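You operate a simulated robot arm through the tools that you are given. There is no shell and no other tool. Be economical: measure what you need, move in short steps, check, and stop when the job is done.

The job below is to be done with a simulated two-armed robot. You get a single attempt, and the scene is never put back.

Task
Take the blue cloth from the packing table and lay it out flat on the top of the side table.

It is judged by the outcome, as a careful person would: the job done as asked, and still so three seconds after it is handed in. It fails if anything else is knocked over, pushed out of place, dropped, spilled or broken. Flat cloth is picked up by pressing the open fingertips on it (5 to 10 N) and closing them slowly along it; thin cloth reads only 2 to 8 mm in the jaws.

Robot
Two 6-joint arms with two-finger parallel grippers on one trunk, on a base that drives. Base frame: it is fixed to the floor where the robot stands at the start and does not move with it; the origin is under the middle of the robot, x ahead of it, y to its left, z up; the surface under the hand at the start is at about z = 850. Units: mm, degrees, N and s.
The left shoulder is at the start at [50, 170, 1261], the right one opposite. With the tool pointing down near the work surface each hand reaches from about 500 to 960 mm from the robot's upright axis, wherever it stands, measured 20 degrees to its own side. Places, roughly: top of the side table [-1300, 400, 900]. Payload 1.57 kg a hand.
The tool frame of a hand sits at the grasp point between the pads (the TCP): z along the fingers, y along the line on which they close. The tips reach 30 mm beyond it. The gripper opens to 80 mm. The fingers are 17 mm wide and 12 mm thick; the gripper's body (40 by 82 mm) begins 80 mm behind the TCP.
Orientation is that of the tool frame in the base frame, as a unit quaternion [x, y, z, w]. With the fingers straight down and closing along the base's y, the tool's x points along the base's -x, its y along +y and its z along -z.

Tools
- The arms move only by the tool step_arm. It takes "left_moves", "right_moves" or both (then of equal length, played together; a hand with none holds still); each is a list of rows, each a list of 7 numbers: the shift along the tool's x, y, z in mm, then the turn, a rotation vector about the tool's x, y, z in degrees, then the opening, from 0 (shut) to 1 (fully open). In form: [[dx, dy, dz, ax, ay, az, gripper], ...]. A call has 1 to 10 rows; each row shifts and turns the commanded pose from where the row before left it, along the tool's axes as they then stand. A row lasts 0.2 s, in which the tool goes at most 50 mm and 8.6 degrees; a call with a longer step from one row to the next is refused whole, and so is a gripper value outside its range. A pose out of reach is approached as far as the arm can. The call stops where the force on the tool passes 40 N (or 10 N more than at its start, if that is more) or the arm is blocked; 0.2 s more then pass. The fingers move at their own pace (about 72 mm/s each) and stop on an object; they squeeze with about 43 N. The grip force told is the motor's: it shows also when the fingers shut on nothing. Time passes only in rows, and 0.2 s behind the last, so rows that do not move let the fingers close. The reply holds the time, the measured pose of the TCP, the force on the tool along the base axes, the opening and the grip force, in the units named above and with some noise, with the torque about the TCP (base axes, N m) and any sound that the robot's microphone picked up.
- Cameras (640 x 400 px; columns grow to the right, rows downward): "scene" is now at [-40.3, 54.4, 1799.7]; the picture's right is [1.00, -0.07, -0.00], its down [-0.07, -0.93, -0.36] and it looks along [0.03, 0.36, -0.93] (base axes); focal length 214 px, centre (320, 200). "left" rides on the left gripper at [72, 7, -122] in its tool frame; the picture's right is [-0.09, 1.00, 0.00], its down [-0.84, -0.08, -0.54] and it looks along [-0.54, -0.05, 0.84] (tool axes); focal length 238 px, centre (320, 200). "right" rides on the right gripper at [72, -7, -122] in its tool frame; the picture's right is [0.09, 1.00, 0.00], its down [-0.84, 0.08, -0.54] and it looks along [-0.54, 0.05, 0.84] (tool axes); focal length 238 px, centre (320, 200). There is no depth. A picture from a camera that has moved, and an enlarged one, comes with that camera's place and axes in the base frame and with its lens. The place of the scene camera against the robot may be out by one fixed shift of up to 12 mm in any direction.
- snapshot(camera): a new picture of that camera. It takes no simulated time.
- slide_trunk(by): slides the trunk up (or, below 0, down) by that many mm; the arms and the scene camera ride with it, the base frame stays. It gives what a move gives, with no picture.
- roll_base(legs): drives the robot by 1 to 6 legs, each [ahead, left, turn to the left] in mm, mm and degrees, along the robot's own axes; the way and the turn of a leg run together, so that a leg with both is an arc; at most 1500 mm and 180 degrees a leg. The arms and the cameras ride along, it lands a little off, and it stops where it bumps. It gives what a move gives.
- turn_head(pan, tilt): turns the head with the scene camera to pan (to the left, within 86 degrees either way) and tilt (down, from -29 to 69), counted from straight ahead of the robot. It gives what a move gives.
- enlarge(camera, box): a new picture of the part [left, top, right, bottom] of that camera's present view, enlarged. It takes no simulated time.
- sign_off(): hands the job in; it is judged then, once.

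Work in short steps. Places have to be worked out from the pictures, the camera data and where the tool is seen: move nearer, look again, correct. Check each grasp and each placing, and mend what went wrong. You have 120 turns and 108 pictures in all, those below and enlarged ones among them. Open the grippers and draw the arms clear of the work before you hand the job in, unless the task says otherwise; then end with one line.

The tools are called after "Request:" as name(argument=value, ...) on one line, values as JSON. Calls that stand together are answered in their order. step_arm: Moves the arms, as the interface text tells. Its arguments: {"type":"object","properties":{"left_moves":{"type":"array"},"right_moves":{"type":"array"}},"required":[]} The other tools are called the same way: slide_trunk (by) slides the trunk up or down; roll_base (legs) drives the base; turn_head (pan, tilt) turns the head that bears the scene camera; snapshot (camera) takes a picture; enlarge (camera, box) takes an enlarged picture of a part of a camera's view; sign_off () hands the job in.

At the start:

```text
time: 0.0
left_eef_pos: [527.6, 624.0, 1150.5]
left_orientation: [0.0, 1.0, 0.0, -0.001]
left_force: [0.4, -0.3, 1.2]
left_moment: [-0.01, 0.0, -0.01]
left_width: 79.8
left_finger_force: 0.1
right_eef_pos: [810.7, 34.5, 1150.8]
right_orientation: [0.0, 1.0, 0.0, 0.001]
right_force: [0.2, 0.2, -0.6]
right_moment: [0.02, 0.01, 0.01]
right_width: 79.8
right_finger_force: 0.0
trunk travel left (down, up): [-876.0, 94.0]
robot x, y, heading: [-2.8, 0.2, 0.0]
head pan, tilt: [85.9, 68.8]
```

scene: 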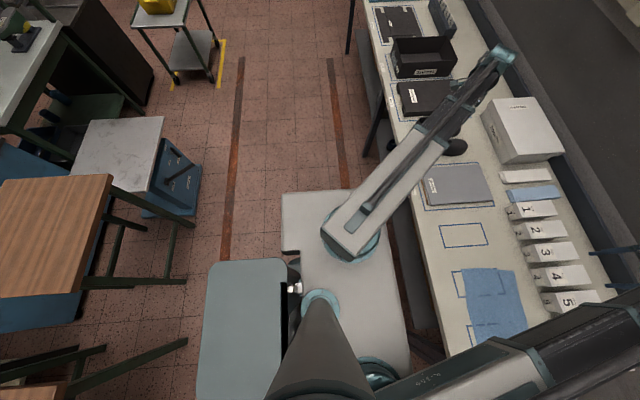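
right: 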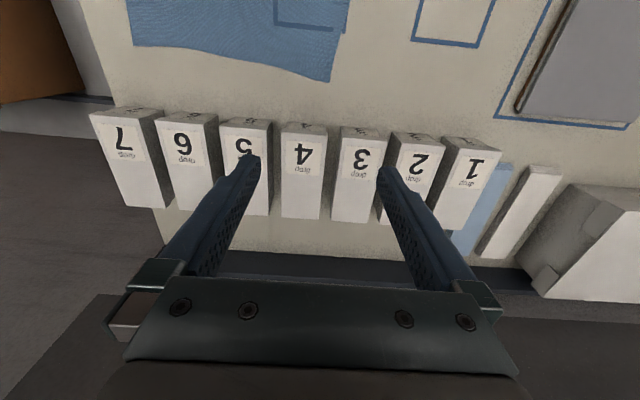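
left: 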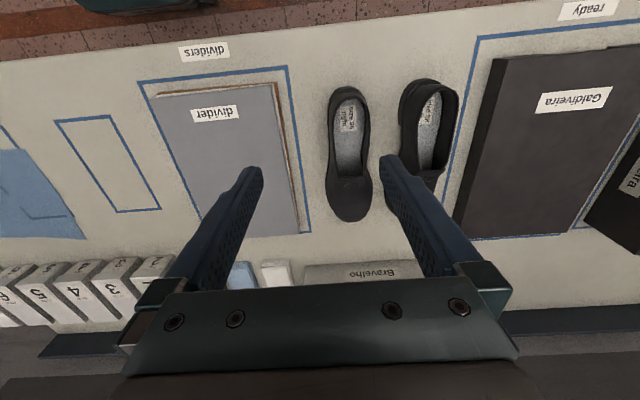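

The cloth seems to lie on the packing table ahead of the robot, and the wooden table behind-left should be the side table. I turn the head ahead for a better look at the cloth.

Request:
turn_head(pan=0, tilt=50)

Request:
snapshot(camera="scene")

Request:
turn_head(pan=86, tilt=30)

Request:
snapshot(camera="scene")

```text
time: 1.6
left_eef_pos: [528.4, 624.8, 1151.0]
left_orientation: [0.0, 1.0, 0.0, 0.0]
left_force: [0.1, 0.2, 0.0]
left_moment: [0.03, -0.01, 0.0]
left_width: 79.9
left_finger_force: 0.1
right_eef_pos: [809.8, 35.7, 1151.5]
right_orientation: [0.0, 1.0, 0.0, -0.001]
right_force: [-0.2, 1.1, 0.0]
right_moment: [0.01, -0.04, -0.02]
right_width: 79.8
right_finger_force: 0.1
trunk travel left (down, up): [-876.0, 94.0]
robot x, y, heading: [0.8, -0.7, -0.1]
head pan, tilt: [0.0, 50.0]
```

```text
104 pictures are left
camera scene: at [32.8, -1.3, 1821.6], right [0.0, -1.0, 0.0], down [-0.77, 0.0, -0.64], along [0.64, 0.0, -0.77], focal length 214 px, centre (320, 200)
```

scene: 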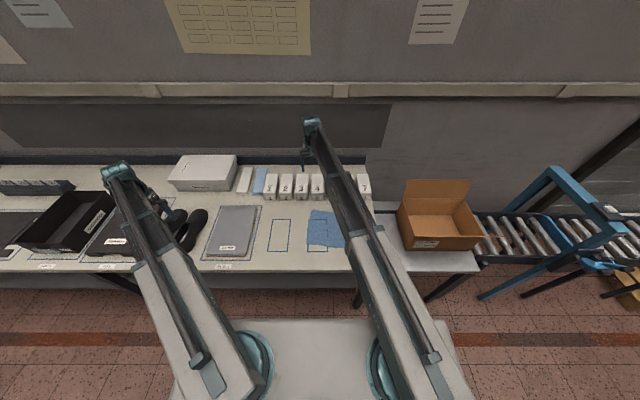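

```text
time: 3.2
left_eef_pos: [527.0, 624.3, 1151.2]
left_orientation: [-0.001, 1.0, 0.0, 0.0]
left_force: [0.3, -0.7, 0.3]
left_moment: [0.0, -0.02, -0.05]
left_width: 80.0
left_finger_force: 0.0
right_eef_pos: [810.8, 36.9, 1150.7]
right_orientation: [0.0, 1.0, 0.0, -0.001]
right_force: [-0.3, 1.0, -0.4]
right_moment: [0.03, -0.01, 0.01]
right_width: 79.9
right_finger_force: 0.1
trunk travel left (down, up): [-876.0, 94.0]
robot x, y, heading: [-2.2, 0.4, 0.1]
head pan, tilt: [85.9, 30.0]
```

```text
103 pictures are left
camera scene: at [-37.8, 88.8, 1851.2], right [1.0, -0.07, 0.0], down [-0.04, -0.5, -0.87], along [0.06, 0.86, -0.5], focal length 214 px, centre (320, 200)
```

scene: 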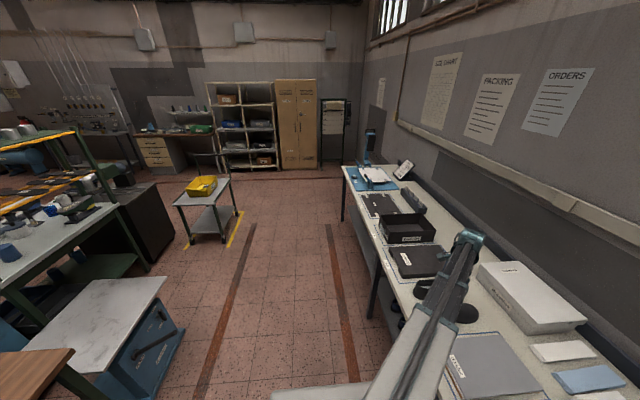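

The cloth seems to span about x 570–790, y −250–65 at z≈850, with the right arm covering part of the view. I draw the right hand back to look at it squarely.

Request:
step_arm(right_moves=[[42, -21, 0, 0, 0, 0, 1], [42, -21, 0, 0, 0, 0, 1], [42, -21, 0, 0, 0, 0, 1], [42, -21, 0, 0, 0, 0, 1], [42, -21, 0, 0, 0, 0, 1], [42, -21, 0, 0, 0, 0, 1], [20, -20, 0, 0, 0, 0, 1]])

Request:
snapshot(camera="right")

Request:
turn_head(pan=0, tilt=60)

Request:
enlarge(camera="scene", box=[220, 60, 460, 210])

```text
time: 4.8
left_eef_pos: [526.6, 623.7, 1150.7]
left_orientation: [0.001, 1.0, 0.0, 0.0]
left_force: [-0.6, -0.5, -0.1]
left_moment: [0.02, -0.01, 0.0]
left_width: 80.1
left_finger_force: 0.0
right_eef_pos: [540.8, -111.5, 1150.2]
right_orientation: [-0.001, 1.0, 0.0, 0.0]
right_force: [0.4, -0.9, -0.9]
right_moment: [-0.01, -0.01, 0.01]
right_width: 79.9
right_finger_force: 0.1
trunk travel left (down, up): [-876.0, 94.0]
robot x, y, heading: [-0.3, -0.8, 0.3]
head pan, tilt: [85.9, 30.0]
```

```text
102 pictures are left
camera right: at [468.4, -116.8, 1273.1], right [-0.09, 1.0, 0.0], down [0.84, 0.08, 0.54], along [0.54, 0.05, -0.84], focal length 238 px, centre (320, 200)
```

right: 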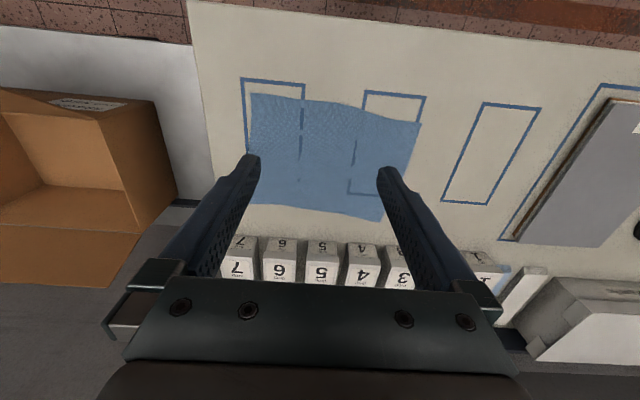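

```text
time: 6.4
left_eef_pos: [528.3, 625.0, 1151.1]
left_orientation: [0.001, 1.0, 0.0, 0.001]
left_force: [0.2, -0.3, 0.7]
left_moment: [-0.02, -0.02, -0.02]
left_width: 79.9
left_finger_force: 0.1
right_eef_pos: [540.7, -110.7, 1151.4]
right_orientation: [0.001, 1.0, 0.001, 0.0]
right_force: [0.8, 0.1, -0.1]
right_moment: [-0.04, 0.02, -0.03]
right_width: 80.0
right_finger_force: 0.1
trunk travel left (down, up): [-876.0, 94.0]
robot x, y, heading: [-0.4, 0.1, -0.1]
head pan, tilt: [0.0, 60.0]
```

```text
2.67 times, centred on (340, 135) of scene
camera zoom: at [22.4, -1.4, 1809.1], right [0.0, -1.0, 0.0], down [-0.87, 0.0, -0.5], along [0.5, 0.0, -0.87], focal length 572 px, centre (267, 373)
```

zoom: 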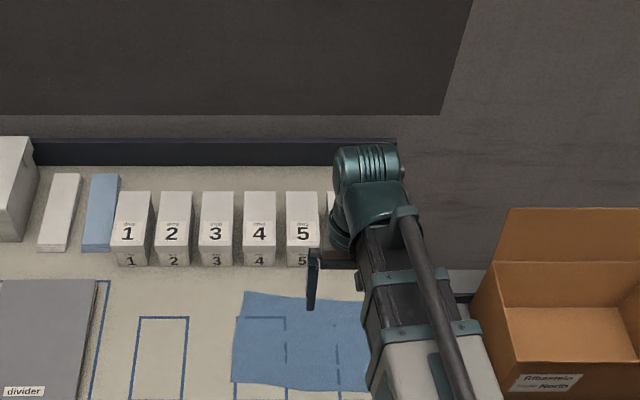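

The cloth lies flat, about 225 × 295 mm, with its near edge running from about (542,−226) to (561,68). I'll pinch both near corners with the two hands, so first bring the left hand over, at height.

Request:
step_arm(left_moves=[[-4, -49, 0, 0, 0, 0, 0.5], [-4, -49, 0, 0, 0, 0, 0.5], [-4, -49, 0, 0, 0, 0, 0.5], [-4, -49, 0, 0, 0, 0, 0.5], [-4, -49, 0, 0, 0, 0, 0.5], [-4, -49, 0, 0, 0, 0, 0.5], [-4, -49, 0, 0, 0, 0, 0.5], [-4, -49, 0, 0, 0, 0, 0.5], [-4, -49, 0, 0, 0, 0, 0.5], [-4, -49, 0, 0, 0, 0, 0.5]], right_moves=[[-2, -9, 0, 0, 0, 0, 0.5], [-2, -9, 0, 0, 0, 0, 0.5], [-2, -9, 0, 0, 0, 0, 0.5], [-2, -9, 0, 0, 0, 0, 0.5], [-2, -9, 0, 0, 0, 0, 0.5], [-2, -9, 0, 0, 0, 0, 0.5], [-2, -9, 0, 0, 0, 0, 0.5], [-2, -9, 0, 0, 0, 0, 0.5], [-1, -9, 0, 0, 0, 0, 0.5], [0, -3, 0, 0, 0, 0, 0.5]])

Request:
step_arm(left_moves=[[-4, -49, 0, 0, 0, 0, 0.35], [-3, -49, 0, 0, 0, 0, 0.35], [0, 0, 45, 0, 0, 0, 0.35], [0, 0, 45, 0, 0, 0, 0.35], [0, 0, 45, 0, 0, 0, 0.35], [0, 0, 45, 0, 0, 0, 0.35]], right_moves=[[0, 0, 0, 0, 0, 0, 0.35], [0, 0, 0, 0, 0, 0, 0.35], [0, 0, 45, 0, 0, 0, 0.35], [0, 0, 45, 0, 0, 0, 0.35], [0, 0, 45, 0, 0, 0, 0.35], [0, 0, 45, 0, 0, 0, 0.35]])

Request:
snapshot(camera="right")

Request:
snapshot(camera="left")

```text
time: 8.6
left_eef_pos: [570.3, 133.7, 1151.4]
left_orientation: [-0.001, 1.0, 0.0, 0.001]
left_force: [0.4, -0.3, 0.5]
left_moment: [0.02, 0.01, 0.0]
left_width: 40.0
left_finger_force: 0.1
right_eef_pos: [557.1, -194.5, 1150.4]
right_orientation: [0.0, 1.0, 0.001, 0.0]
right_force: [0.5, 0.0, 0.2]
right_moment: [-0.02, -0.03, -0.01]
right_width: 39.8
right_finger_force: 0.0
trunk travel left (down, up): [-876.0, 94.0]
robot x, y, heading: [-1.6, 1.0, -0.2]
head pan, tilt: [0.0, 60.0]
```

```text
time: 10.0
left_eef_pos: [575.2, 35.2, 1150.8]
left_orientation: [0.0, 1.0, 0.0, 0.0]
left_force: [0.1, -0.9, 0.3]
left_moment: [0.02, 0.01, 0.01]
left_width: 27.9
left_finger_force: 0.0
left hand out of reach, approached as far as the arm can: row 3, 4, 5, 6
right_eef_pos: [555.4, -195.8, 1151.5]
right_orientation: [0.0, 1.0, 0.0, 0.0]
right_force: [-0.2, 0.4, -0.9]
right_moment: [0.01, 0.01, -0.04]
right_width: 27.7
right_finger_force: 0.1
right hand out of reach, approached as far as the arm can: row 3, 4, 5, 6
trunk travel left (down, up): [-876.0, 94.0]
robot x, y, heading: [0.8, -1.9, -0.2]
head pan, tilt: [0.0, 60.0]
```

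```text
100 pictures are left
camera right: at [484.6, -200.4, 1273.0], right [-0.09, 1.0, 0.0], down [0.84, 0.08, 0.54], along [0.54, 0.05, -0.84], focal length 238 px, centre (320, 200)
```

right: 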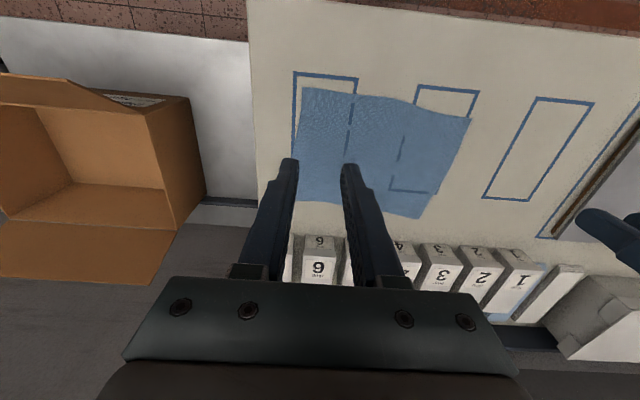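

```text
99 pictures are left
camera left: at [503.7, 42.0, 1273.3], right [0.09, 1.0, 0.0], down [0.84, -0.08, 0.54], along [0.54, -0.05, -0.84], focal length 238 px, centre (320, 200)
```

left: 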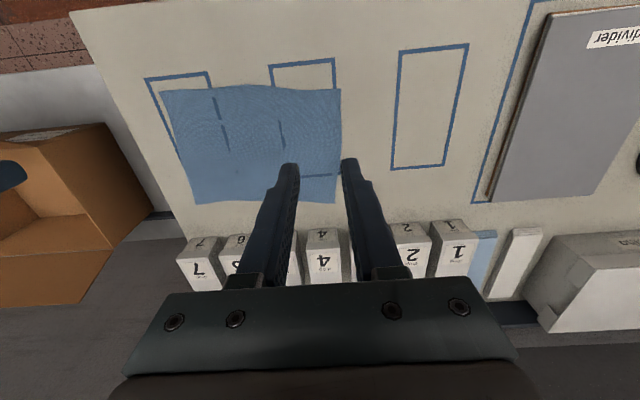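

Both hands refused to go down here, though they should be in range. I test a small downward step to see what is commanded.

Request:
step_arm(right_moves=[[0, 0, 10, 0, 0, 0, 0.35], [0, 0, 10, 0, 0, 0, 0.35]])

```text
time: 10.6
left_eef_pos: [575.6, 35.1, 1150.3]
left_orientation: [0.0, 1.0, 0.0, 0.0]
left_force: [0.7, -0.2, 0.5]
left_moment: [-0.04, 0.02, 0.0]
left_width: 28.2
left_finger_force: 0.1
right_eef_pos: [557.0, -194.4, 1150.6]
right_orientation: [0.0, 1.0, -0.001, 0.0]
right_force: [-1.0, -0.4, -0.3]
right_moment: [0.01, 0.0, 0.03]
right_width: 27.7
right_finger_force: 0.1
right hand out of reach, approached as far as the arm can: row 1, 2
trunk travel left (down, up): [-876.0, 94.0]
robot x, y, heading: [1.0, 0.1, 0.1]
head pan, tilt: [0.0, 60.0]
```

The arm can't go lower at this trunk height, so I lower the trunk instead, keeping the tips about 120 mm above the cloth.

Request:
slide_trunk(by=-150)

Request:
snapshot(camera="scene")

Request:
snapshot(camera="right")

Request:
snapshot(camera="left")

```text
time: 12.3
left_eef_pos: [575.6, 35.6, 1001.9]
left_orientation: [0.0, 1.0, -0.001, -0.001]
left_force: [-0.1, 0.2, 0.7]
left_moment: [0.0, 0.01, 0.0]
left_width: 28.1
left_finger_force: 0.1
right_eef_pos: [555.4, -194.2, 1000.7]
right_orientation: [0.0, 1.0, 0.0, 0.0]
right_force: [0.1, -0.7, 0.0]
right_moment: [0.02, 0.01, 0.0]
right_width: 28.1
right_finger_force: 0.0
trunk travel left (down, up): [-726.0, 244.0]
robot x, y, heading: [2.1, 2.8, -0.3]
head pan, tilt: [0.0, 60.0]
```

```text
98 pictures are left
camera scene: at [22.2, -1.5, 1659.1], right [0.0, -1.0, 0.0], down [-0.87, 0.0, -0.5], along [0.5, 0.0, -0.87], focal length 214 px, centre (320, 200)
```

scene: 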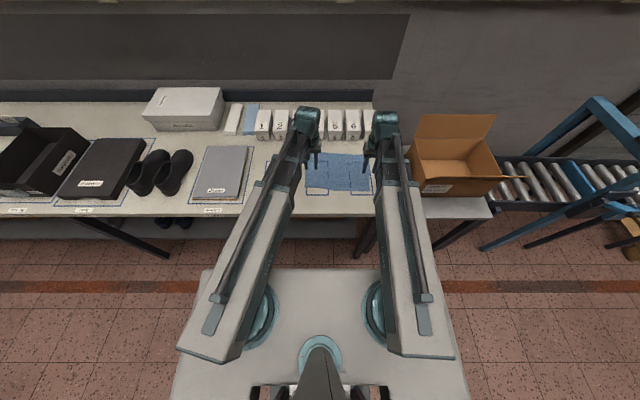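

```text
97 pictures are left
camera right: at [484.5, -200.3, 1123.1], right [-0.09, 1.0, 0.0], down [0.84, 0.08, 0.54], along [0.54, 0.05, -0.84], focal length 238 px, centre (320, 200)
```

right: 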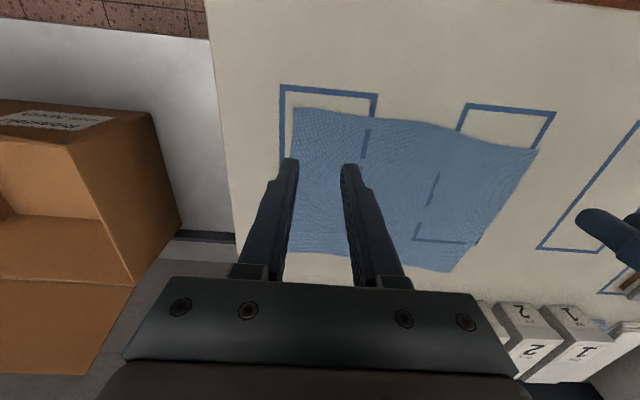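

```text
96 pictures are left
camera left: at [503.6, 42.1, 1123.4], right [0.09, 1.0, 0.0], down [0.84, -0.08, 0.54], along [0.54, -0.05, -0.84], focal length 238 px, centre (320, 200)
```

left: 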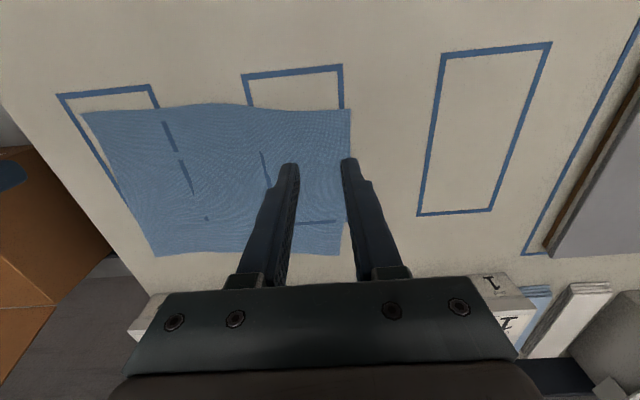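

The corners check out at (542,−225) and (564,70), so both hands are well placed. I raise the hands relative to the trunk, then lower the trunk, so the arms keep downward travel for gentle pressing.

Request:
step_arm(left_moves=[[0, 0, -30, 0, 0, 0, 0.35], [0, 0, -30, 0, 0, 0, 0.35]], right_moves=[[0, 0, -30, 0, 0, 0, 0.35], [0, 0, -30, 0, 0, 0, 0.35]])

Request:
slide_trunk(by=-140)

Request:
step_arm(left_moves=[[0, 0, 15, 0, 0, 0, 0.35], [0, 0, 10, 0, 0, 0, 0.35]], right_moves=[[0, 0, 15, 0, 0, 0, 0.35], [0, 0, 10, 0, 0, 0, 0.35]])

Request:
snapshot(camera="right")

Request:
snapshot(camera="left")

```text
time: 12.9
left_eef_pos: [575.8, 35.0, 999.6]
left_orientation: [0.0, 1.0, 0.0, 0.0]
left_force: [0.5, -0.3, 0.6]
left_moment: [-0.02, -0.01, 0.01]
left_width: 27.5
left_finger_force: 0.1
left hand out of reach, approached as far as the arm can: row 1, 2
right_eef_pos: [557.4, -194.7, 1000.8]
right_orientation: [0.0, 1.0, 0.0, 0.0]
right_force: [0.2, -0.4, 1.1]
right_moment: [-0.01, -0.02, 0.02]
right_width: 28.1
right_finger_force: 0.0
right hand out of reach, approached as far as the arm can: row 1, 2
trunk travel left (down, up): [-726.0, 244.0]
robot x, y, heading: [-0.4, -1.9, 0.1]
head pan, tilt: [0.0, 60.0]
```

```text
time: 14.3
left_eef_pos: [575.6, 36.7, 880.9]
left_orientation: [0.001, 1.0, 0.0, 0.005]
left_force: [-7.3, 1.2, 39.3]
left_moment: [0.16, 0.38, 0.03]
left_width: 27.9
left_finger_force: 0.2
right_eef_pos: [553.4, -194.5, 880.8]
right_orientation: [0.0, 1.0, -0.001, 0.004]
right_force: [-5.8, 0.0, 33.1]
right_moment: [0.08, 0.37, 0.01]
right_width: 27.7
right_finger_force: 0.1
trunk travel left (down, up): [-602.0, 368.0]
robot x, y, heading: [-4.2, -3.7, 0.4]
head pan, tilt: [0.0, 60.0]
stopped: the force on the tool passed its limit at 105 N (the readings are from after the stop); the commanded pose is now the measured one
```

```text
time: 14.9
left_eef_pos: [574.6, 36.0, 882.3]
left_orientation: [0.0, 1.0, -0.001, 0.006]
left_force: [-9.7, 1.8, 49.6]
left_moment: [0.2, 0.49, 0.04]
left_width: 27.9
left_finger_force: 0.1
left hand out of reach, approached as far as the arm can: row 1, 2
right_eef_pos: [555.0, -194.2, 881.1]
right_orientation: [0.0, 1.0, -0.001, 0.006]
right_force: [-8.3, 1.5, 38.6]
right_moment: [0.1, 0.42, 0.02]
right_width: 27.9
right_finger_force: 0.0
right hand out of reach, approached as far as the arm can: row 1, 2
trunk travel left (down, up): [-602.0, 368.0]
robot x, y, heading: [0.1, -1.8, -0.0]
head pan, tilt: [0.0, 60.0]
```

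```text
95 pictures are left
camera right: at [481.3, -199.9, 1002.4], right [-0.09, 1.0, 0.0], down [0.83, 0.08, 0.55], along [0.55, 0.05, -0.83], focal length 238 px, centre (320, 200)
```

right: 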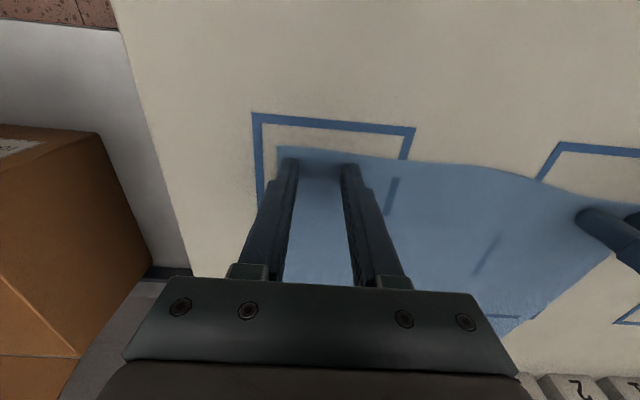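

```text
94 pictures are left
camera left: at [500.5, 42.5, 1002.6], right [0.09, 1.0, 0.0], down [0.83, -0.08, 0.55], along [0.55, -0.05, -0.83], focal length 238 px, centre (320, 200)
```

left: 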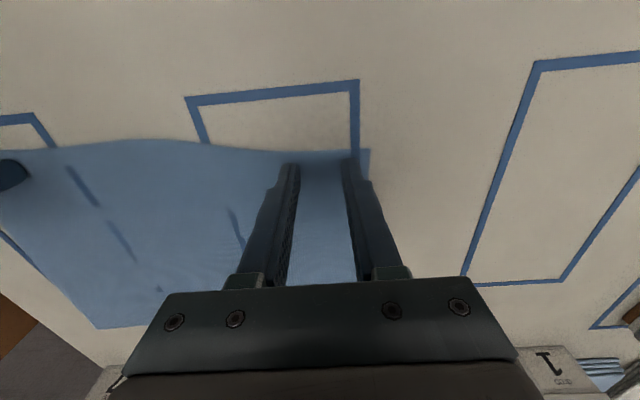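

Tips touch at TCP z≈881, but the press is too hard (40–50 N) as the arms sit at their lower limit. I lift the hands by undoing the unreached 25 mm plus 20 more.

Request:
step_arm(left_moves=[[0, 0, -25, 0, 0, 0, 0.35], [0, 0, -20, 0, 0, 0, 0.35]], right_moves=[[0, 0, -25, 0, 0, 0, 0.35], [0, 0, -20, 0, 0, 0, 0.35]])

```text
time: 15.5
left_eef_pos: [573.5, 36.8, 882.0]
left_orientation: [0.0, 1.0, -0.002, 0.007]
left_force: [-9.9, 2.6, 53.1]
left_moment: [0.22, 0.57, -0.02]
left_width: 28.2
left_finger_force: 0.1
left hand out of reach, approached as far as the arm can: row 1, 2
right_eef_pos: [555.1, -193.6, 880.5]
right_orientation: [0.0, 1.0, -0.001, 0.006]
right_force: [-7.3, 0.4, 41.5]
right_moment: [0.12, 0.45, -0.01]
right_width: 27.8
right_finger_force: 0.1
right hand out of reach, approached as far as the arm can: row 1, 2
trunk travel left (down, up): [-602.0, 368.0]
robot x, y, heading: [3.8, 3.4, 0.1]
head pan, tilt: [0.0, 60.0]
```

The arms still refuse; I raise the trunk 40 mm to unload before finding out the arms' limits.

Request:
slide_trunk(by=40)

Request:
step_arm(left_moves=[[0, 0, -50, 0, 0, 0, 0.35], [0, 0, -50, 0, 0, 0, 0.35], [0, 0, -50, 0, 0, 0, 0.35]], right_moves=[[0, 0, -50, 0, 0, 0, 0.35], [0, 0, -50, 0, 0, 0, 0.35], [0, 0, -50, 0, 0, 0, 0.35]])

```text
time: 16.3
left_eef_pos: [579.2, 35.6, 917.2]
left_orientation: [0.0, 1.0, 0.0, 0.005]
left_force: [-0.1, -0.6, -0.4]
left_moment: [-0.01, -0.03, 0.01]
left_width: 28.3
left_finger_force: 0.1
right_eef_pos: [560.3, -195.2, 917.0]
right_orientation: [0.0, 1.0, -0.001, 0.004]
right_force: [-0.1, 0.1, -0.2]
right_moment: [-0.03, 0.01, 0.01]
right_width: 28.1
right_finger_force: 0.1
trunk travel left (down, up): [-642.0, 328.0]
robot x, y, heading: [-1.7, -0.8, -0.1]
head pan, tilt: [0.0, 60.0]
```

```text
time: 17.1
left_eef_pos: [580.7, 35.6, 917.2]
left_orientation: [0.0, 1.0, 0.002, 0.003]
left_force: [-1.0, 0.1, 0.5]
left_moment: [0.03, 0.02, -0.02]
left_width: 28.1
left_finger_force: 0.1
left hand out of reach, approached as far as the arm can: row 1, 2, 3
right_eef_pos: [558.9, -195.6, 917.5]
right_orientation: [0.0, 1.0, -0.001, 0.003]
right_force: [-0.9, -0.2, 0.2]
right_moment: [-0.03, -0.02, -0.02]
right_width: 27.9
right_finger_force: 0.1
right hand out of reach, approached as far as the arm can: row 1, 2, 3
trunk travel left (down, up): [-642.0, 328.0]
robot x, y, heading: [1.9, -4.2, 0.1]
head pan, tilt: [0.0, 60.0]
```

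Even upward moves are refused, so these poses may sit on the inner edge of reach. I test a small forward move.

Request:
step_arm(left_moves=[[-30, 0, 0, 0, 0, 0, 0.35]], right_moves=[[-30, 0, 0, 0, 0, 0, 0.35]])

```text
time: 17.5
left_eef_pos: [611.6, 34.7, 916.6]
left_orientation: [0.0, 1.0, 0.0, 0.003]
left_force: [0.1, 0.4, 0.6]
left_moment: [0.03, 0.0, 0.01]
left_width: 28.0
left_finger_force: 0.0
right_eef_pos: [589.3, -195.2, 916.8]
right_orientation: [0.0, 1.0, 0.0, 0.004]
right_force: [-0.1, -0.1, 0.5]
right_moment: [0.02, -0.01, 0.0]
right_width: 28.1
right_finger_force: 0.0
trunk travel left (down, up): [-642.0, 328.0]
robot x, y, heading: [0.4, 0.8, 0.1]
head pan, tilt: [0.0, 60.0]
```

Forward works: the hands are at the inner reach limit. I back the base up 120 mm, then push the hands forward by about 85 mm so they return over the corners with room to move.

Request:
roll_base(legs=[[-130, 0, 0]])

Request:
step_arm(left_moves=[[-45, 0, 0, 0, 0, 0, 0.35], [-45, 0, 0, 0, 0, 0, 0.35]], right_moves=[[-45, 0, 0, 0, 0, 0, 0.35], [-45, 0, 0, 0, 0, 0, 0.35]])

```text
time: 18.8
left_eef_pos: [477.1, 35.7, 917.7]
left_orientation: [0.001, 1.0, -0.001, 0.004]
left_force: [0.1, 0.0, -0.2]
left_moment: [0.0, -0.01, 0.0]
left_width: 27.9
left_finger_force: 0.2
right_eef_pos: [456.8, -194.7, 918.0]
right_orientation: [-0.001, 1.0, -0.001, 0.004]
right_force: [0.1, -0.6, 0.2]
right_moment: [-0.02, -0.02, 0.0]
right_width: 28.0
right_finger_force: 0.1
trunk travel left (down, up): [-642.0, 328.0]
robot x, y, heading: [-129.4, -1.5, -0.0]
head pan, tilt: [0.0, 60.0]
```

```text
time: 19.4
left_eef_pos: [569.8, 38.0, 916.7]
left_orientation: [0.0, 1.0, 0.0, 0.003]
left_force: [1.0, 0.2, 0.8]
left_moment: [-0.02, 0.03, 0.03]
left_width: 28.1
left_finger_force: 0.0
left hand out of reach, approached as far as the arm can: row 2
right_eef_pos: [548.1, -196.8, 915.9]
right_orientation: [0.0, 1.0, 0.0, 0.003]
right_force: [0.1, -0.3, 1.0]
right_moment: [0.03, 0.04, 0.01]
right_width: 27.8
right_finger_force: 0.0
trunk travel left (down, up): [-642.0, 328.0]
robot x, y, heading: [-131.0, -1.3, 0.0]
head pan, tilt: [0.0, 60.0]
```

I raise the trunk back toward its start height and see whether the arms will go down at this greater radius.

Request:
slide_trunk(by=140)

Request:
step_arm(left_moves=[[0, 0, 25, 0, 0, 0, 0.35], [0, 0, 25, 0, 0, 0, 0.35], [0, 0, 25, 0, 0, 0, 0.35], [0, 0, 25, 0, 0, 0, 0.35]], right_moves=[[0, 0, 25, 0, 0, 0, 0.35], [0, 0, 25, 0, 0, 0, 0.35], [0, 0, 25, 0, 0, 0, 0.35], [0, 0, 25, 0, 0, 0, 0.35]])

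```text
time: 21.1
left_eef_pos: [568.3, 36.0, 1056.7]
left_orientation: [-0.001, 1.0, 0.001, 0.004]
left_force: [0.6, 0.1, -0.1]
left_moment: [0.03, 0.01, -0.01]
left_width: 28.1
left_finger_force: 0.0
right_eef_pos: [546.5, -195.0, 1057.7]
right_orientation: [0.0, 1.0, -0.001, 0.003]
right_force: [-0.2, -0.5, 0.5]
right_moment: [0.01, 0.02, -0.02]
right_width: 28.0
right_finger_force: 0.0
trunk travel left (down, up): [-782.0, 188.0]
robot x, y, heading: [-129.8, 0.7, 0.2]
head pan, tilt: [0.0, 60.0]
```

```text
time: 22.1
left_eef_pos: [568.1, 36.7, 1056.6]
left_orientation: [0.0, 1.0, 0.0, 0.003]
left_force: [0.5, 0.0, 0.1]
left_moment: [-0.02, 0.03, 0.01]
left_width: 27.9
left_finger_force: 0.1
left hand out of reach, approached as far as the arm can: row 1, 2, 3, 4
right_eef_pos: [545.1, -195.9, 1057.0]
right_orientation: [0.0, 1.0, -0.001, 0.003]
right_force: [0.1, 0.2, -0.4]
right_moment: [0.03, -0.04, -0.03]
right_width: 28.2
right_finger_force: 0.2
right hand out of reach, approached as far as the arm can: row 1, 2, 3, 4
trunk travel left (down, up): [-782.0, 188.0]
robot x, y, heading: [-132.8, -2.8, -0.2]
head pan, tilt: [0.0, 60.0]
```

Vertical moves are still refused. I test each arm singly: the left a small step up, the right a small step down.

Request:
step_arm(right_moves=[[0, 0, 5, 0, 0, 0, 0.35]])

Request:
step_arm(left_moves=[[0, 0, -10, 0, 0, 0, 0.35]])

Request:
turn_head(pan=0, tilt=40)

Request:
snapshot(camera="scene")

```text
time: 22.5
left_eef_pos: [567.6, 37.4, 1058.5]
left_orientation: [0.0, 1.0, 0.0, 0.003]
left_force: [-0.9, 0.0, 0.7]
left_moment: [-0.02, -0.03, 0.03]
left_width: 27.9
left_finger_force: 0.0
right_eef_pos: [545.9, -196.5, 1056.9]
right_orientation: [0.0, 1.0, 0.0, 0.003]
right_force: [-0.1, -0.5, -0.3]
right_moment: [-0.01, 0.0, 0.0]
right_width: 28.0
right_finger_force: 0.0
right hand out of reach, approached as far as the arm can: row 1
trunk travel left (down, up): [-782.0, 188.0]
robot x, y, heading: [-129.9, -2.4, 0.1]
head pan, tilt: [0.0, 60.0]
```

```text
time: 22.9
left_eef_pos: [567.2, 37.1, 1058.2]
left_orientation: [0.001, 1.0, 0.0, 0.003]
left_force: [-1.1, 0.9, -0.6]
left_moment: [-0.01, 0.03, 0.01]
left_width: 27.9
left_finger_force: 0.0
left hand out of reach, approached as far as the arm can: row 1
right_eef_pos: [545.9, -195.6, 1057.9]
right_orientation: [0.0, 1.0, -0.001, 0.003]
right_force: [0.2, 0.2, 0.1]
right_moment: [0.02, 0.0, -0.01]
right_width: 27.9
right_finger_force: 0.1
trunk travel left (down, up): [-782.0, 188.0]
robot x, y, heading: [-127.5, -0.1, -0.2]
head pan, tilt: [0.0, 60.0]
```

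```text
time: 23.7
left_eef_pos: [567.5, 36.3, 1057.4]
left_orientation: [-0.001, 1.0, 0.0, 0.004]
left_force: [0.5, -0.1, 0.4]
left_moment: [0.0, 0.05, -0.02]
left_width: 28.1
left_finger_force: 0.0
right_eef_pos: [546.3, -195.6, 1056.5]
right_orientation: [0.0, 1.0, 0.0, 0.002]
right_force: [0.1, 0.4, 0.0]
right_moment: [-0.01, -0.02, -0.02]
right_width: 28.2
right_finger_force: 0.0
trunk travel left (down, up): [-782.0, 188.0]
robot x, y, heading: [-132.6, 1.4, 0.2]
head pan, tilt: [0.0, 40.0]
```

```text
93 pictures are left
camera scene: at [-90.3, -1.6, 1742.1], right [0.0, -1.0, 0.0], down [-0.64, 0.0, -0.77], along [0.77, 0.0, -0.64], focal length 214 px, centre (320, 200)
```

scene: 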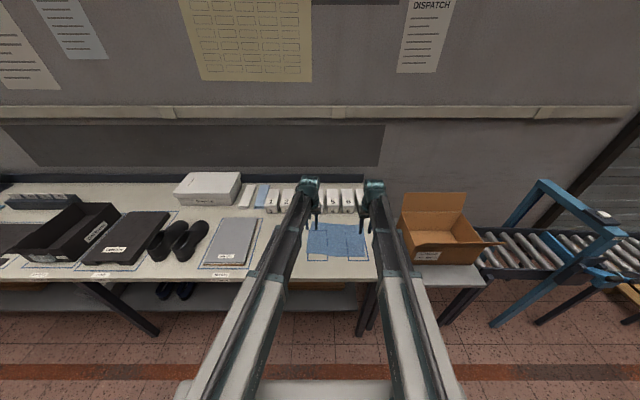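

Both vertical directions are refused here. I move both hands outward and forward a little, then try vertical again, to learn where the arms are free.

Request:
step_arm(left_moves=[[0, 45, 0, 0, 0, 0, 0.35], [0, 45, 0, 0, 0, 0, 0.35], [0, 45, 0, 0, 0, 0, 0.35], [0, 0, -20, 0, 0, 0, 0.35], [0, 0, 20, 0, 0, 0, 0.35]], right_moves=[[0, -30, 0, 0, 0, 0, 0.35], [0, -30, 0, 0, 0, 0, 0.35], [-40, 0, 0, 0, 0, 0, 0.35], [0, 0, -20, 0, 0, 0, 0.35], [0, 0, -20, 0, 0, 0, 0.35]])

```text
time: 24.9
left_eef_pos: [564.8, 171.2, 1056.2]
left_orientation: [0.0, 1.0, 0.0, 0.004]
left_force: [0.4, 0.6, 0.1]
left_moment: [-0.02, -0.04, 0.0]
left_width: 28.2
left_finger_force: 0.0
left hand out of reach, approached as far as the arm can: row 4, 5
right_eef_pos: [585.0, -257.3, 1057.5]
right_orientation: [0.0, 1.0, -0.001, 0.003]
right_force: [0.4, 0.4, -0.6]
right_moment: [-0.04, -0.06, -0.01]
right_width: 28.1
right_finger_force: 0.0
right hand out of reach, approached as far as the arm can: row 4, 5
trunk travel left (down, up): [-782.0, 188.0]
robot x, y, heading: [-131.4, 0.1, 0.3]
head pan, tilt: [0.0, 40.0]
```

The arms seem to have no vertical travel of their own; height comes from the trunk. That suffices: I put both hands back above the corners at equal height and will press with the trunk.

Request:
step_arm(left_moves=[[-4, -45, 0, 0, 0, 0, 0.35], [-4, -45, 0, 0, 0, 0, 0.35], [-4, -45, 0, 0, 0, 0, 0.35]], right_moves=[[9, 21, 0, 0, 0, 0, 0.35], [9, 21, 0, 0, 0, 0, 0.35], [9, 20, 0, 0, 0, 0, 0.35]])

Request:
slide_trunk(by=-165)

Request:
snapshot(camera="right")

Request:
snapshot(camera="left")

```text
time: 25.7
left_eef_pos: [575.5, 36.4, 1057.2]
left_orientation: [-0.001, 1.0, 0.0, 0.003]
left_force: [-0.3, 0.6, 1.0]
left_moment: [0.01, 0.03, -0.01]
left_width: 27.8
left_finger_force: 0.0
right_eef_pos: [555.9, -194.5, 1057.4]
right_orientation: [0.0, 1.0, 0.0, 0.004]
right_force: [-0.1, -0.3, -0.4]
right_moment: [-0.01, 0.0, -0.03]
right_width: 27.9
right_finger_force: 0.1
trunk travel left (down, up): [-782.0, 188.0]
robot x, y, heading: [-130.6, 0.1, -0.0]
head pan, tilt: [0.0, 40.0]
```

```text
time: 27.6
left_eef_pos: [576.2, 36.4, 892.2]
left_orientation: [0.0, 1.0, 0.0, 0.003]
left_force: [0.4, -0.3, 0.2]
left_moment: [0.0, -0.01, -0.03]
left_width: 27.8
left_finger_force: 0.0
right_eef_pos: [556.3, -193.6, 892.4]
right_orientation: [-0.001, 1.0, -0.001, 0.003]
right_force: [0.4, -0.7, 0.1]
right_moment: [0.0, 0.03, 0.0]
right_width: 28.0
right_finger_force: 0.0
trunk travel left (down, up): [-617.0, 353.0]
robot x, y, heading: [-129.0, 0.3, -0.1]
head pan, tilt: [0.0, 40.0]
```

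```text
92 pictures are left
camera right: at [484.0, -199.3, 1014.0], right [-0.09, 1.0, 0.0], down [0.83, 0.08, 0.55], along [0.55, 0.05, -0.84], focal length 238 px, centre (320, 200)
```

right: 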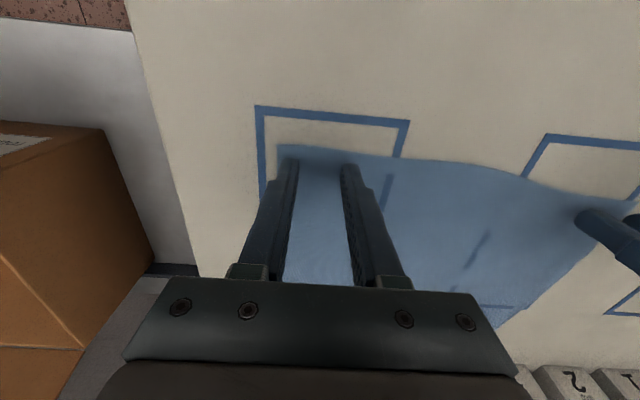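

```text
91 pictures are left
camera left: at [503.6, 42.9, 1014.2], right [0.09, 1.0, 0.0], down [0.83, -0.08, 0.55], along [0.55, -0.05, -0.84], focal length 238 px, centre (320, 200)
```

left: 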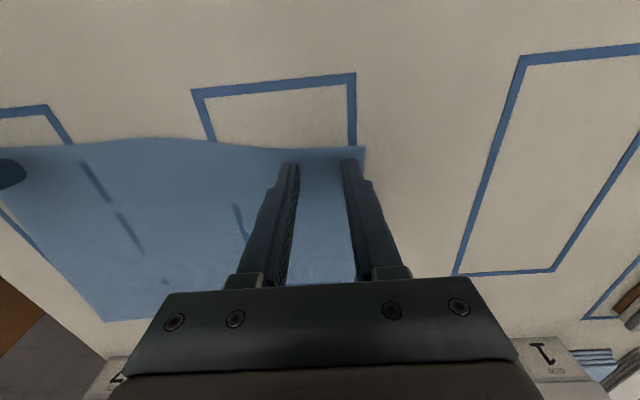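

Both tips are just inside the cloth's near edge and 11–12 mm above it. I lower the trunk in small amounts to get 5–10 N.

Request:
slide_trunk(by=-11)

```text
time: 28.2
left_eef_pos: [577.2, 36.8, 880.8]
left_orientation: [0.0, 1.0, 0.0, 0.003]
left_force: [0.0, -0.3, 1.8]
left_moment: [-0.01, 0.01, -0.01]
left_width: 27.9
left_finger_force: 0.1
right_eef_pos: [557.0, -194.5, 879.9]
right_orientation: [0.001, 1.0, -0.001, 0.003]
right_force: [-0.3, 0.4, 1.6]
right_moment: [-0.02, 0.01, -0.02]
right_width: 28.1
right_finger_force: 0.1
trunk travel left (down, up): [-606.0, 364.0]
robot x, y, heading: [-132.7, 0.3, 0.2]
head pan, tilt: [0.0, 40.0]
```

Just touching (~1.7 N). One millimetre more.

Request:
slide_trunk(by=-1)

```text
time: 28.7
left_eef_pos: [576.5, 35.6, 880.9]
left_orientation: [0.0, 1.0, 0.0, 0.004]
left_force: [1.4, -0.5, 9.5]
left_moment: [0.05, -0.01, -0.03]
left_width: 28.1
left_finger_force: 0.1
right_eef_pos: [556.0, -193.6, 882.0]
right_orientation: [0.0, 1.0, -0.001, 0.004]
right_force: [0.9, 0.6, 9.6]
right_moment: [0.05, 0.01, 0.01]
right_width: 28.0
right_finger_force: 0.0
trunk travel left (down, up): [-605.0, 365.0]
robot x, y, heading: [-130.3, 0.3, 0.0]
head pan, tilt: [0.0, 40.0]
```

About 9.5 N on both hands, as wanted. I close the fingers slowly along the cloth.

Request:
step_arm(left_moves=[[0, 0, 0, 0, 0, 0, 0.31], [0, 0, 0, 0, 0, 0, 0.27], [0, 0, 0, 0, 0, 0, 0.23], [0, 0, 0, 0, 0, 0, 0.19], [0, 0, 0, 0, 0, 0, 0.15], [0, 0, 0, 0, 0, 0, 0.11], [0, 0, 0, 0, 0, 0, 0.07], [0, 0, 0, 0, 0, 0, 0.03], [0, 0, 0, 0, 0, 0, 0], [0, 0, 0, 0, 0, 0, 0]], right_moves=[[0, 0, 0, 0, 0, 0, 0.31], [0, 0, 0, 0, 0, 0, 0.27], [0, 0, 0, 0, 0, 0, 0.23], [0, 0, 0, 0, 0, 0, 0.19], [0, 0, 0, 0, 0, 0, 0.15], [0, 0, 0, 0, 0, 0, 0.11], [0, 0, 0, 0, 0, 0, 0.07], [0, 0, 0, 0, 0, 0, 0.03], [0, 0, 0, 0, 0, 0, 0], [0, 0, 0, 0, 0, 0, 0]])

Request:
snapshot(camera="right")

Request:
snapshot(camera="left")

```text
time: 30.9
left_eef_pos: [575.7, 35.8, 880.9]
left_orientation: [0.0, 1.0, -0.001, 0.004]
left_force: [0.3, -3.5, 10.2]
left_moment: [-0.09, 0.06, 0.05]
left_width: 1.8
left_finger_force: 23.9
right_eef_pos: [555.1, -193.4, 881.7]
right_orientation: [0.0, 1.0, -0.001, 0.003]
right_force: [0.3, 0.4, 12.1]
right_moment: [0.07, 0.09, -0.01]
right_width: 0.0
right_finger_force: 21.8
trunk travel left (down, up): [-605.0, 365.0]
robot x, y, heading: [-130.5, -2.1, -0.3]
head pan, tilt: [0.0, 40.0]
```

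```text
90 pictures are left
camera right: at [482.8, -199.4, 1002.8], right [-0.09, 1.0, 0.0], down [0.83, 0.08, 0.55], along [0.55, 0.05, -0.84], focal length 238 px, centre (320, 200)
```

right: 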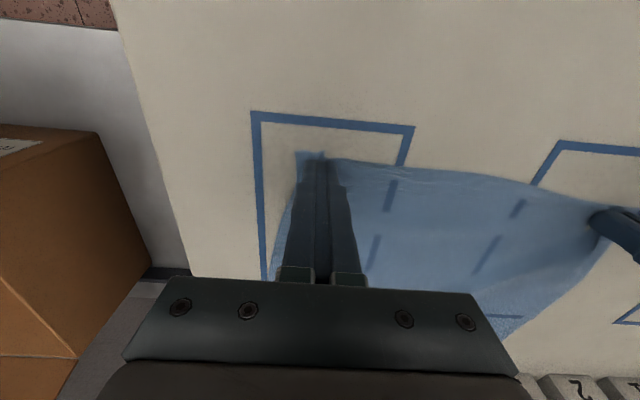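

```text
89 pictures are left
camera left: at [502.4, 42.8, 1003.0], right [0.09, 1.0, 0.0], down [0.83, -0.08, 0.55], along [0.55, -0.05, -0.84], focal length 238 px, centre (320, 200)
```

left: 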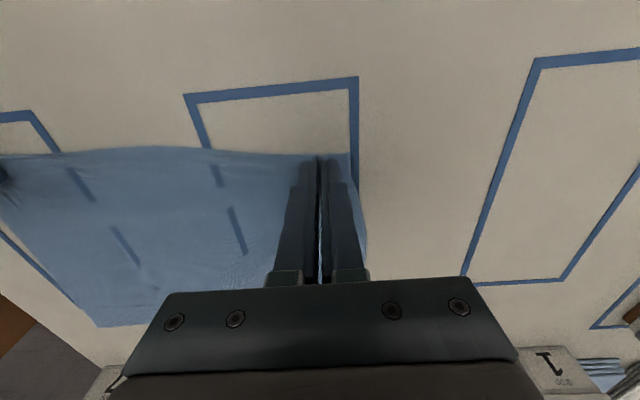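

Left reads 1.8 mm (perhaps caught), right 0.0 (probably missed, though it dragged the corner). I lift slightly to check.

Request:
slide_trunk(by=20)

Request:
snapshot(camera="right")

Request:
snapshot(camera="left")

```text
time: 31.6
left_eef_pos: [576.9, 37.1, 899.8]
left_orientation: [-0.001, 1.0, 0.0, 0.003]
left_force: [-0.8, 0.7, -0.9]
left_moment: [0.01, 0.01, 0.0]
left_width: 1.8
left_finger_force: 23.5
right_eef_pos: [556.4, -193.5, 899.9]
right_orientation: [0.0, 1.0, -0.001, 0.004]
right_force: [-0.5, 0.3, -0.3]
right_moment: [-0.02, -0.01, 0.03]
right_width: 0.0
right_finger_force: 21.2
trunk travel left (down, up): [-625.0, 345.0]
robot x, y, heading: [-129.4, 0.7, -0.2]
head pan, tilt: [0.0, 40.0]
```

```text
88 pictures are left
camera right: at [484.1, -199.4, 1021.8], right [-0.09, 1.0, 0.0], down [0.83, 0.08, 0.55], along [0.55, 0.05, -0.84], focal length 238 px, centre (320, 200)
```

right: 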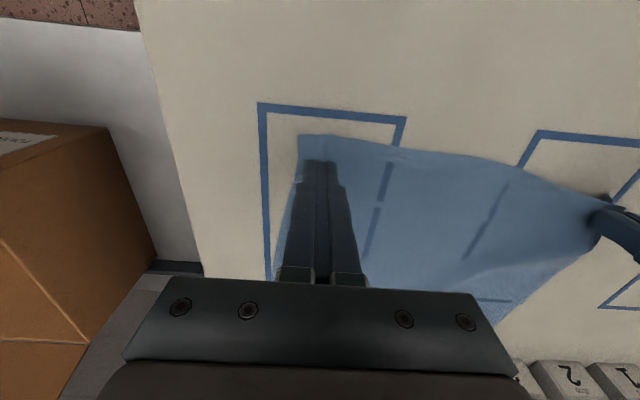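

```text
87 pictures are left
camera left: at [503.8, 43.1, 1022.0], right [0.09, 1.0, 0.0], down [0.83, -0.08, 0.55], along [0.55, -0.05, -0.84], focal length 238 px, centre (320, 200)
```

left: 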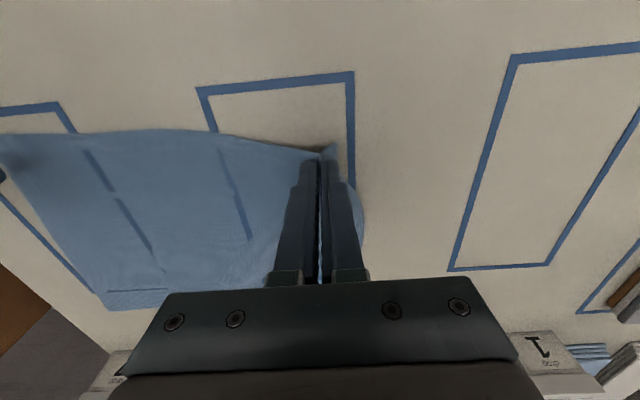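

The left holds the cloth; the right slipped. The right corner is now at about (542,−209); I reopen the right at 0.45, shift it inward, and press again with the left kept shut.

Request:
step_arm(left_moves=[[0, 0, 0, 0, 0, 0, 0], [0, 0, 0, 0, 0, 0, 0]], right_moves=[[-3, 10, 0, 0, 0, 0, 0.45], [-2, 11, 0, 0, 0, 0, 0.45]])

Request:
slide_trunk(by=-20)

Request:
snapshot(camera="right")

```text
time: 32.2
left_eef_pos: [577.7, 36.8, 900.3]
left_orientation: [0.0, 1.0, 0.0, 0.004]
left_force: [0.9, 0.0, 0.4]
left_moment: [-0.05, 0.02, -0.02]
left_width: 2.0
left_finger_force: 23.4
right_eef_pos: [561.1, -173.4, 900.4]
right_orientation: [0.0, 1.0, -0.001, 0.003]
right_force: [-0.1, -0.7, 0.2]
right_moment: [0.0, -0.03, 0.01]
right_width: 36.3
right_finger_force: 0.1
trunk travel left (down, up): [-625.0, 345.0]
robot x, y, heading: [-127.4, 0.4, 0.2]
head pan, tilt: [0.0, 40.0]
```

```text
time: 32.9
left_eef_pos: [576.6, 37.0, 881.3]
left_orientation: [0.0, 1.0, 0.0, 0.004]
left_force: [0.0, 0.1, 11.3]
left_moment: [0.0, 0.06, -0.01]
left_width: 1.6
left_finger_force: 23.2
right_eef_pos: [559.5, -172.1, 880.8]
right_orientation: [0.0, 1.0, -0.001, 0.004]
right_force: [-0.5, 0.4, 5.1]
right_moment: [-0.02, 0.02, 0.01]
right_width: 36.0
right_finger_force: 0.2
trunk travel left (down, up): [-605.0, 365.0]
robot x, y, heading: [-129.8, -3.3, -0.1]
head pan, tilt: [0.0, 40.0]
```

```text
86 pictures are left
camera right: at [487.1, -178.4, 1002.8], right [-0.09, 1.0, 0.0], down [0.83, 0.08, 0.55], along [0.55, 0.05, -0.84], focal length 238 px, centre (320, 200)
```

right: 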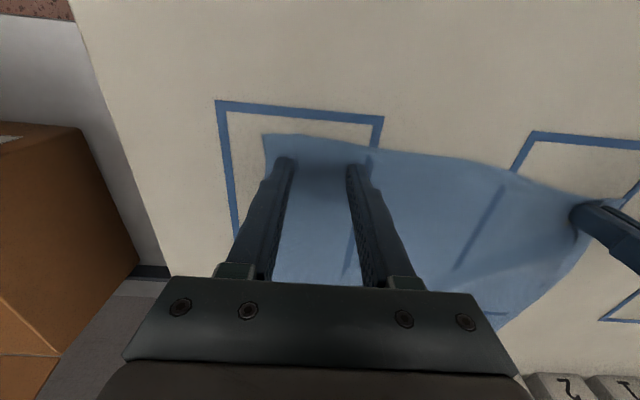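

Right force is 5 N; half a millimetre more, then close slowly.

Request:
slide_trunk(by=-0.5)

Request:
step_arm(right_moves=[[0, 0, 0, 0, 0, 0, 0.4], [0, 0, 0, 0, 0, 0, 0.35], [0, 0, 0, 0, 0, 0, 0.3], [0, 0, 0, 0, 0, 0, 0.25], [0, 0, 0, 0, 0, 0, 0.2], [0, 0, 0, 0, 0, 0, 0.15], [0, 0, 0, 0, 0, 0, 0.1], [0, 0, 0, 0, 0, 0, 0.05], [0, 0, 0, 0, 0, 0, 0], [0, 0, 0, 0, 0, 0, 0]])

Request:
snapshot(camera="right")

```text
time: 33.4
left_eef_pos: [576.3, 37.7, 882.0]
left_orientation: [0.001, 1.0, 0.0, 0.005]
left_force: [2.5, 0.2, 18.8]
left_moment: [0.0, 0.0, 0.02]
left_width: 1.9
left_finger_force: 23.9
right_eef_pos: [558.2, -171.6, 881.1]
right_orientation: [0.0, 1.0, -0.001, 0.005]
right_force: [0.5, 0.2, 10.8]
right_moment: [0.07, 0.02, -0.02]
right_width: 36.0
right_finger_force: 0.0
trunk travel left (down, up): [-605.0, 365.0]
robot x, y, heading: [-133.2, 0.5, 0.2]
head pan, tilt: [0.0, 40.0]
```

```text
time: 35.5
left_eef_pos: [575.0, 36.1, 880.5]
left_orientation: [0.0, 1.0, -0.001, 0.006]
left_force: [4.7, -3.7, 24.7]
left_moment: [-0.09, 0.03, 0.01]
left_width: 2.1
left_finger_force: 23.6
right_eef_pos: [558.3, -173.4, 880.8]
right_orientation: [-0.002, 1.0, 0.0, 0.004]
right_force: [1.4, 4.7, 9.8]
right_moment: [0.11, 0.05, -0.04]
right_width: 5.9
right_finger_force: 25.7
trunk travel left (down, up): [-605.0, 365.0]
robot x, y, heading: [-131.8, -0.6, -0.2]
head pan, tilt: [0.0, 40.0]
```

```text
85 pictures are left
camera right: at [486.6, -178.2, 1002.7], right [-0.09, 1.0, 0.0], down [0.83, 0.08, 0.55], along [0.55, 0.05, -0.84], focal length 238 px, centre (320, 200)
```

right: 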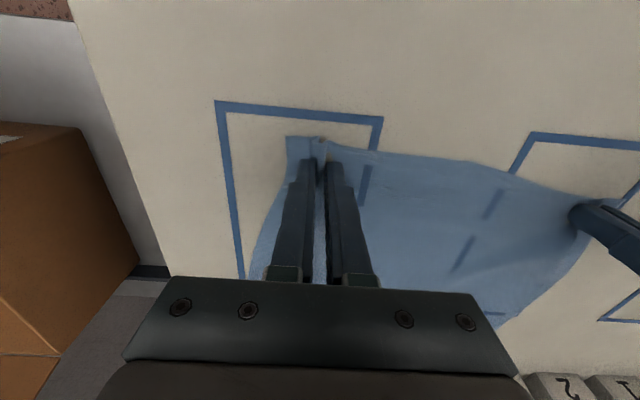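

Both hold now (5.9 and 2.1 mm). I lift in two stages and check.

Request:
slide_trunk(by=60)

Request:
slide_trunk(by=270)

Request:
snapshot(camera="scene")

Request:
snapshot(camera="left")

Request:
snapshot(camera="right")

```text
time: 36.5
left_eef_pos: [576.7, 36.3, 938.9]
left_orientation: [0.0, 1.0, 0.0, 0.003]
left_force: [-0.8, -3.9, -0.1]
left_moment: [-0.13, 0.03, 0.0]
left_width: 1.8
left_finger_force: 23.3
right_eef_pos: [561.4, -173.1, 939.8]
right_orientation: [0.001, 1.0, 0.0, 0.003]
right_force: [-0.5, 4.5, 0.4]
right_moment: [0.12, 0.02, -0.03]
right_width: 6.1
right_finger_force: 25.8
trunk travel left (down, up): [-665.0, 305.0]
robot x, y, heading: [-130.7, -0.4, 0.0]
head pan, tilt: [0.0, 40.0]
```

```text
time: 39.3
left_eef_pos: [575.4, 36.3, 1209.2]
left_orientation: [0.0, 1.0, 0.0, 0.003]
left_force: [-0.3, -4.2, 0.5]
left_moment: [-0.15, 0.01, -0.01]
left_width: 1.7
left_finger_force: 23.7
right_eef_pos: [560.8, -172.9, 1209.8]
right_orientation: [0.0, 1.0, -0.001, 0.004]
right_force: [0.2, 4.7, 0.0]
right_moment: [0.12, 0.03, -0.04]
right_width: 6.0
right_finger_force: 25.8
trunk travel left (down, up): [-935.0, 35.0]
robot x, y, heading: [-130.3, 1.0, 0.3]
head pan, tilt: [0.0, 40.0]
```

```text
84 pictures are left
camera scene: at [-90.1, -1.6, 1894.6], right [0.0, -1.0, 0.0], down [-0.64, 0.0, -0.77], along [0.77, 0.0, -0.64], focal length 214 px, centre (320, 200)
```

scene: 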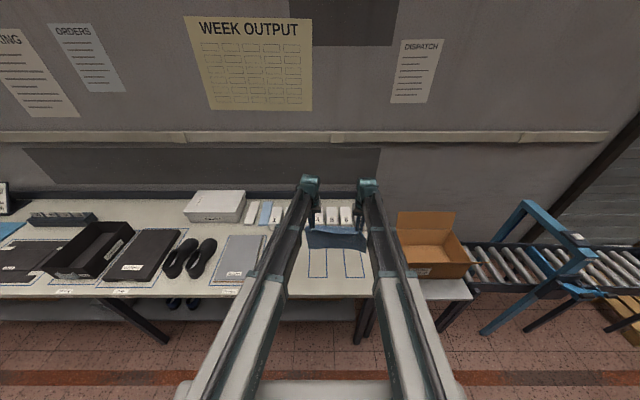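

```text
83 pictures are left
camera left: at [503.8, 42.9, 1331.5], right [0.09, 1.0, 0.0], down [0.83, -0.08, 0.55], along [0.55, -0.05, -0.84], focal length 238 px, centre (320, 200)
```

left: 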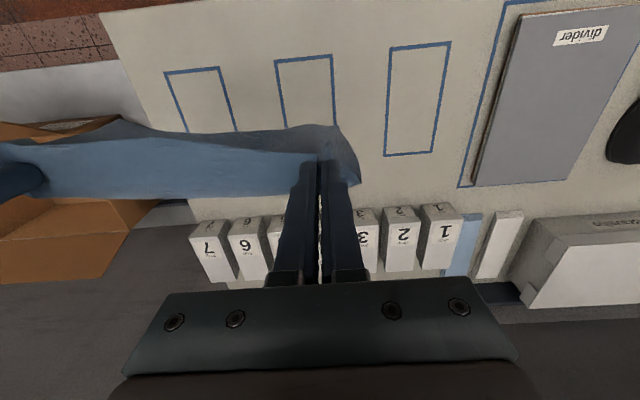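

```text
82 pictures are left
camera right: at [488.4, -178.5, 1331.3], right [-0.09, 1.0, 0.0], down [0.83, 0.08, 0.55], along [0.55, 0.05, -0.84], focal length 238 px, centre (320, 200)
```

right: 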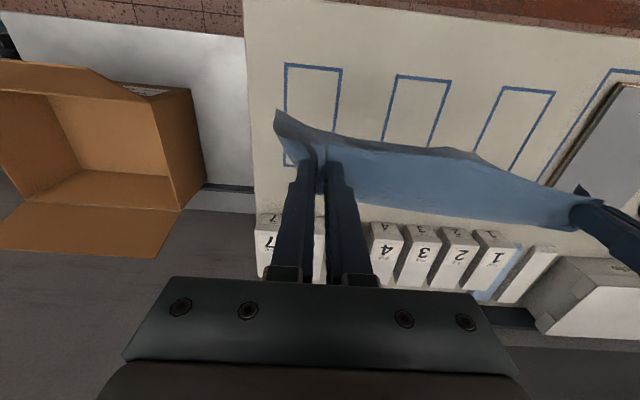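

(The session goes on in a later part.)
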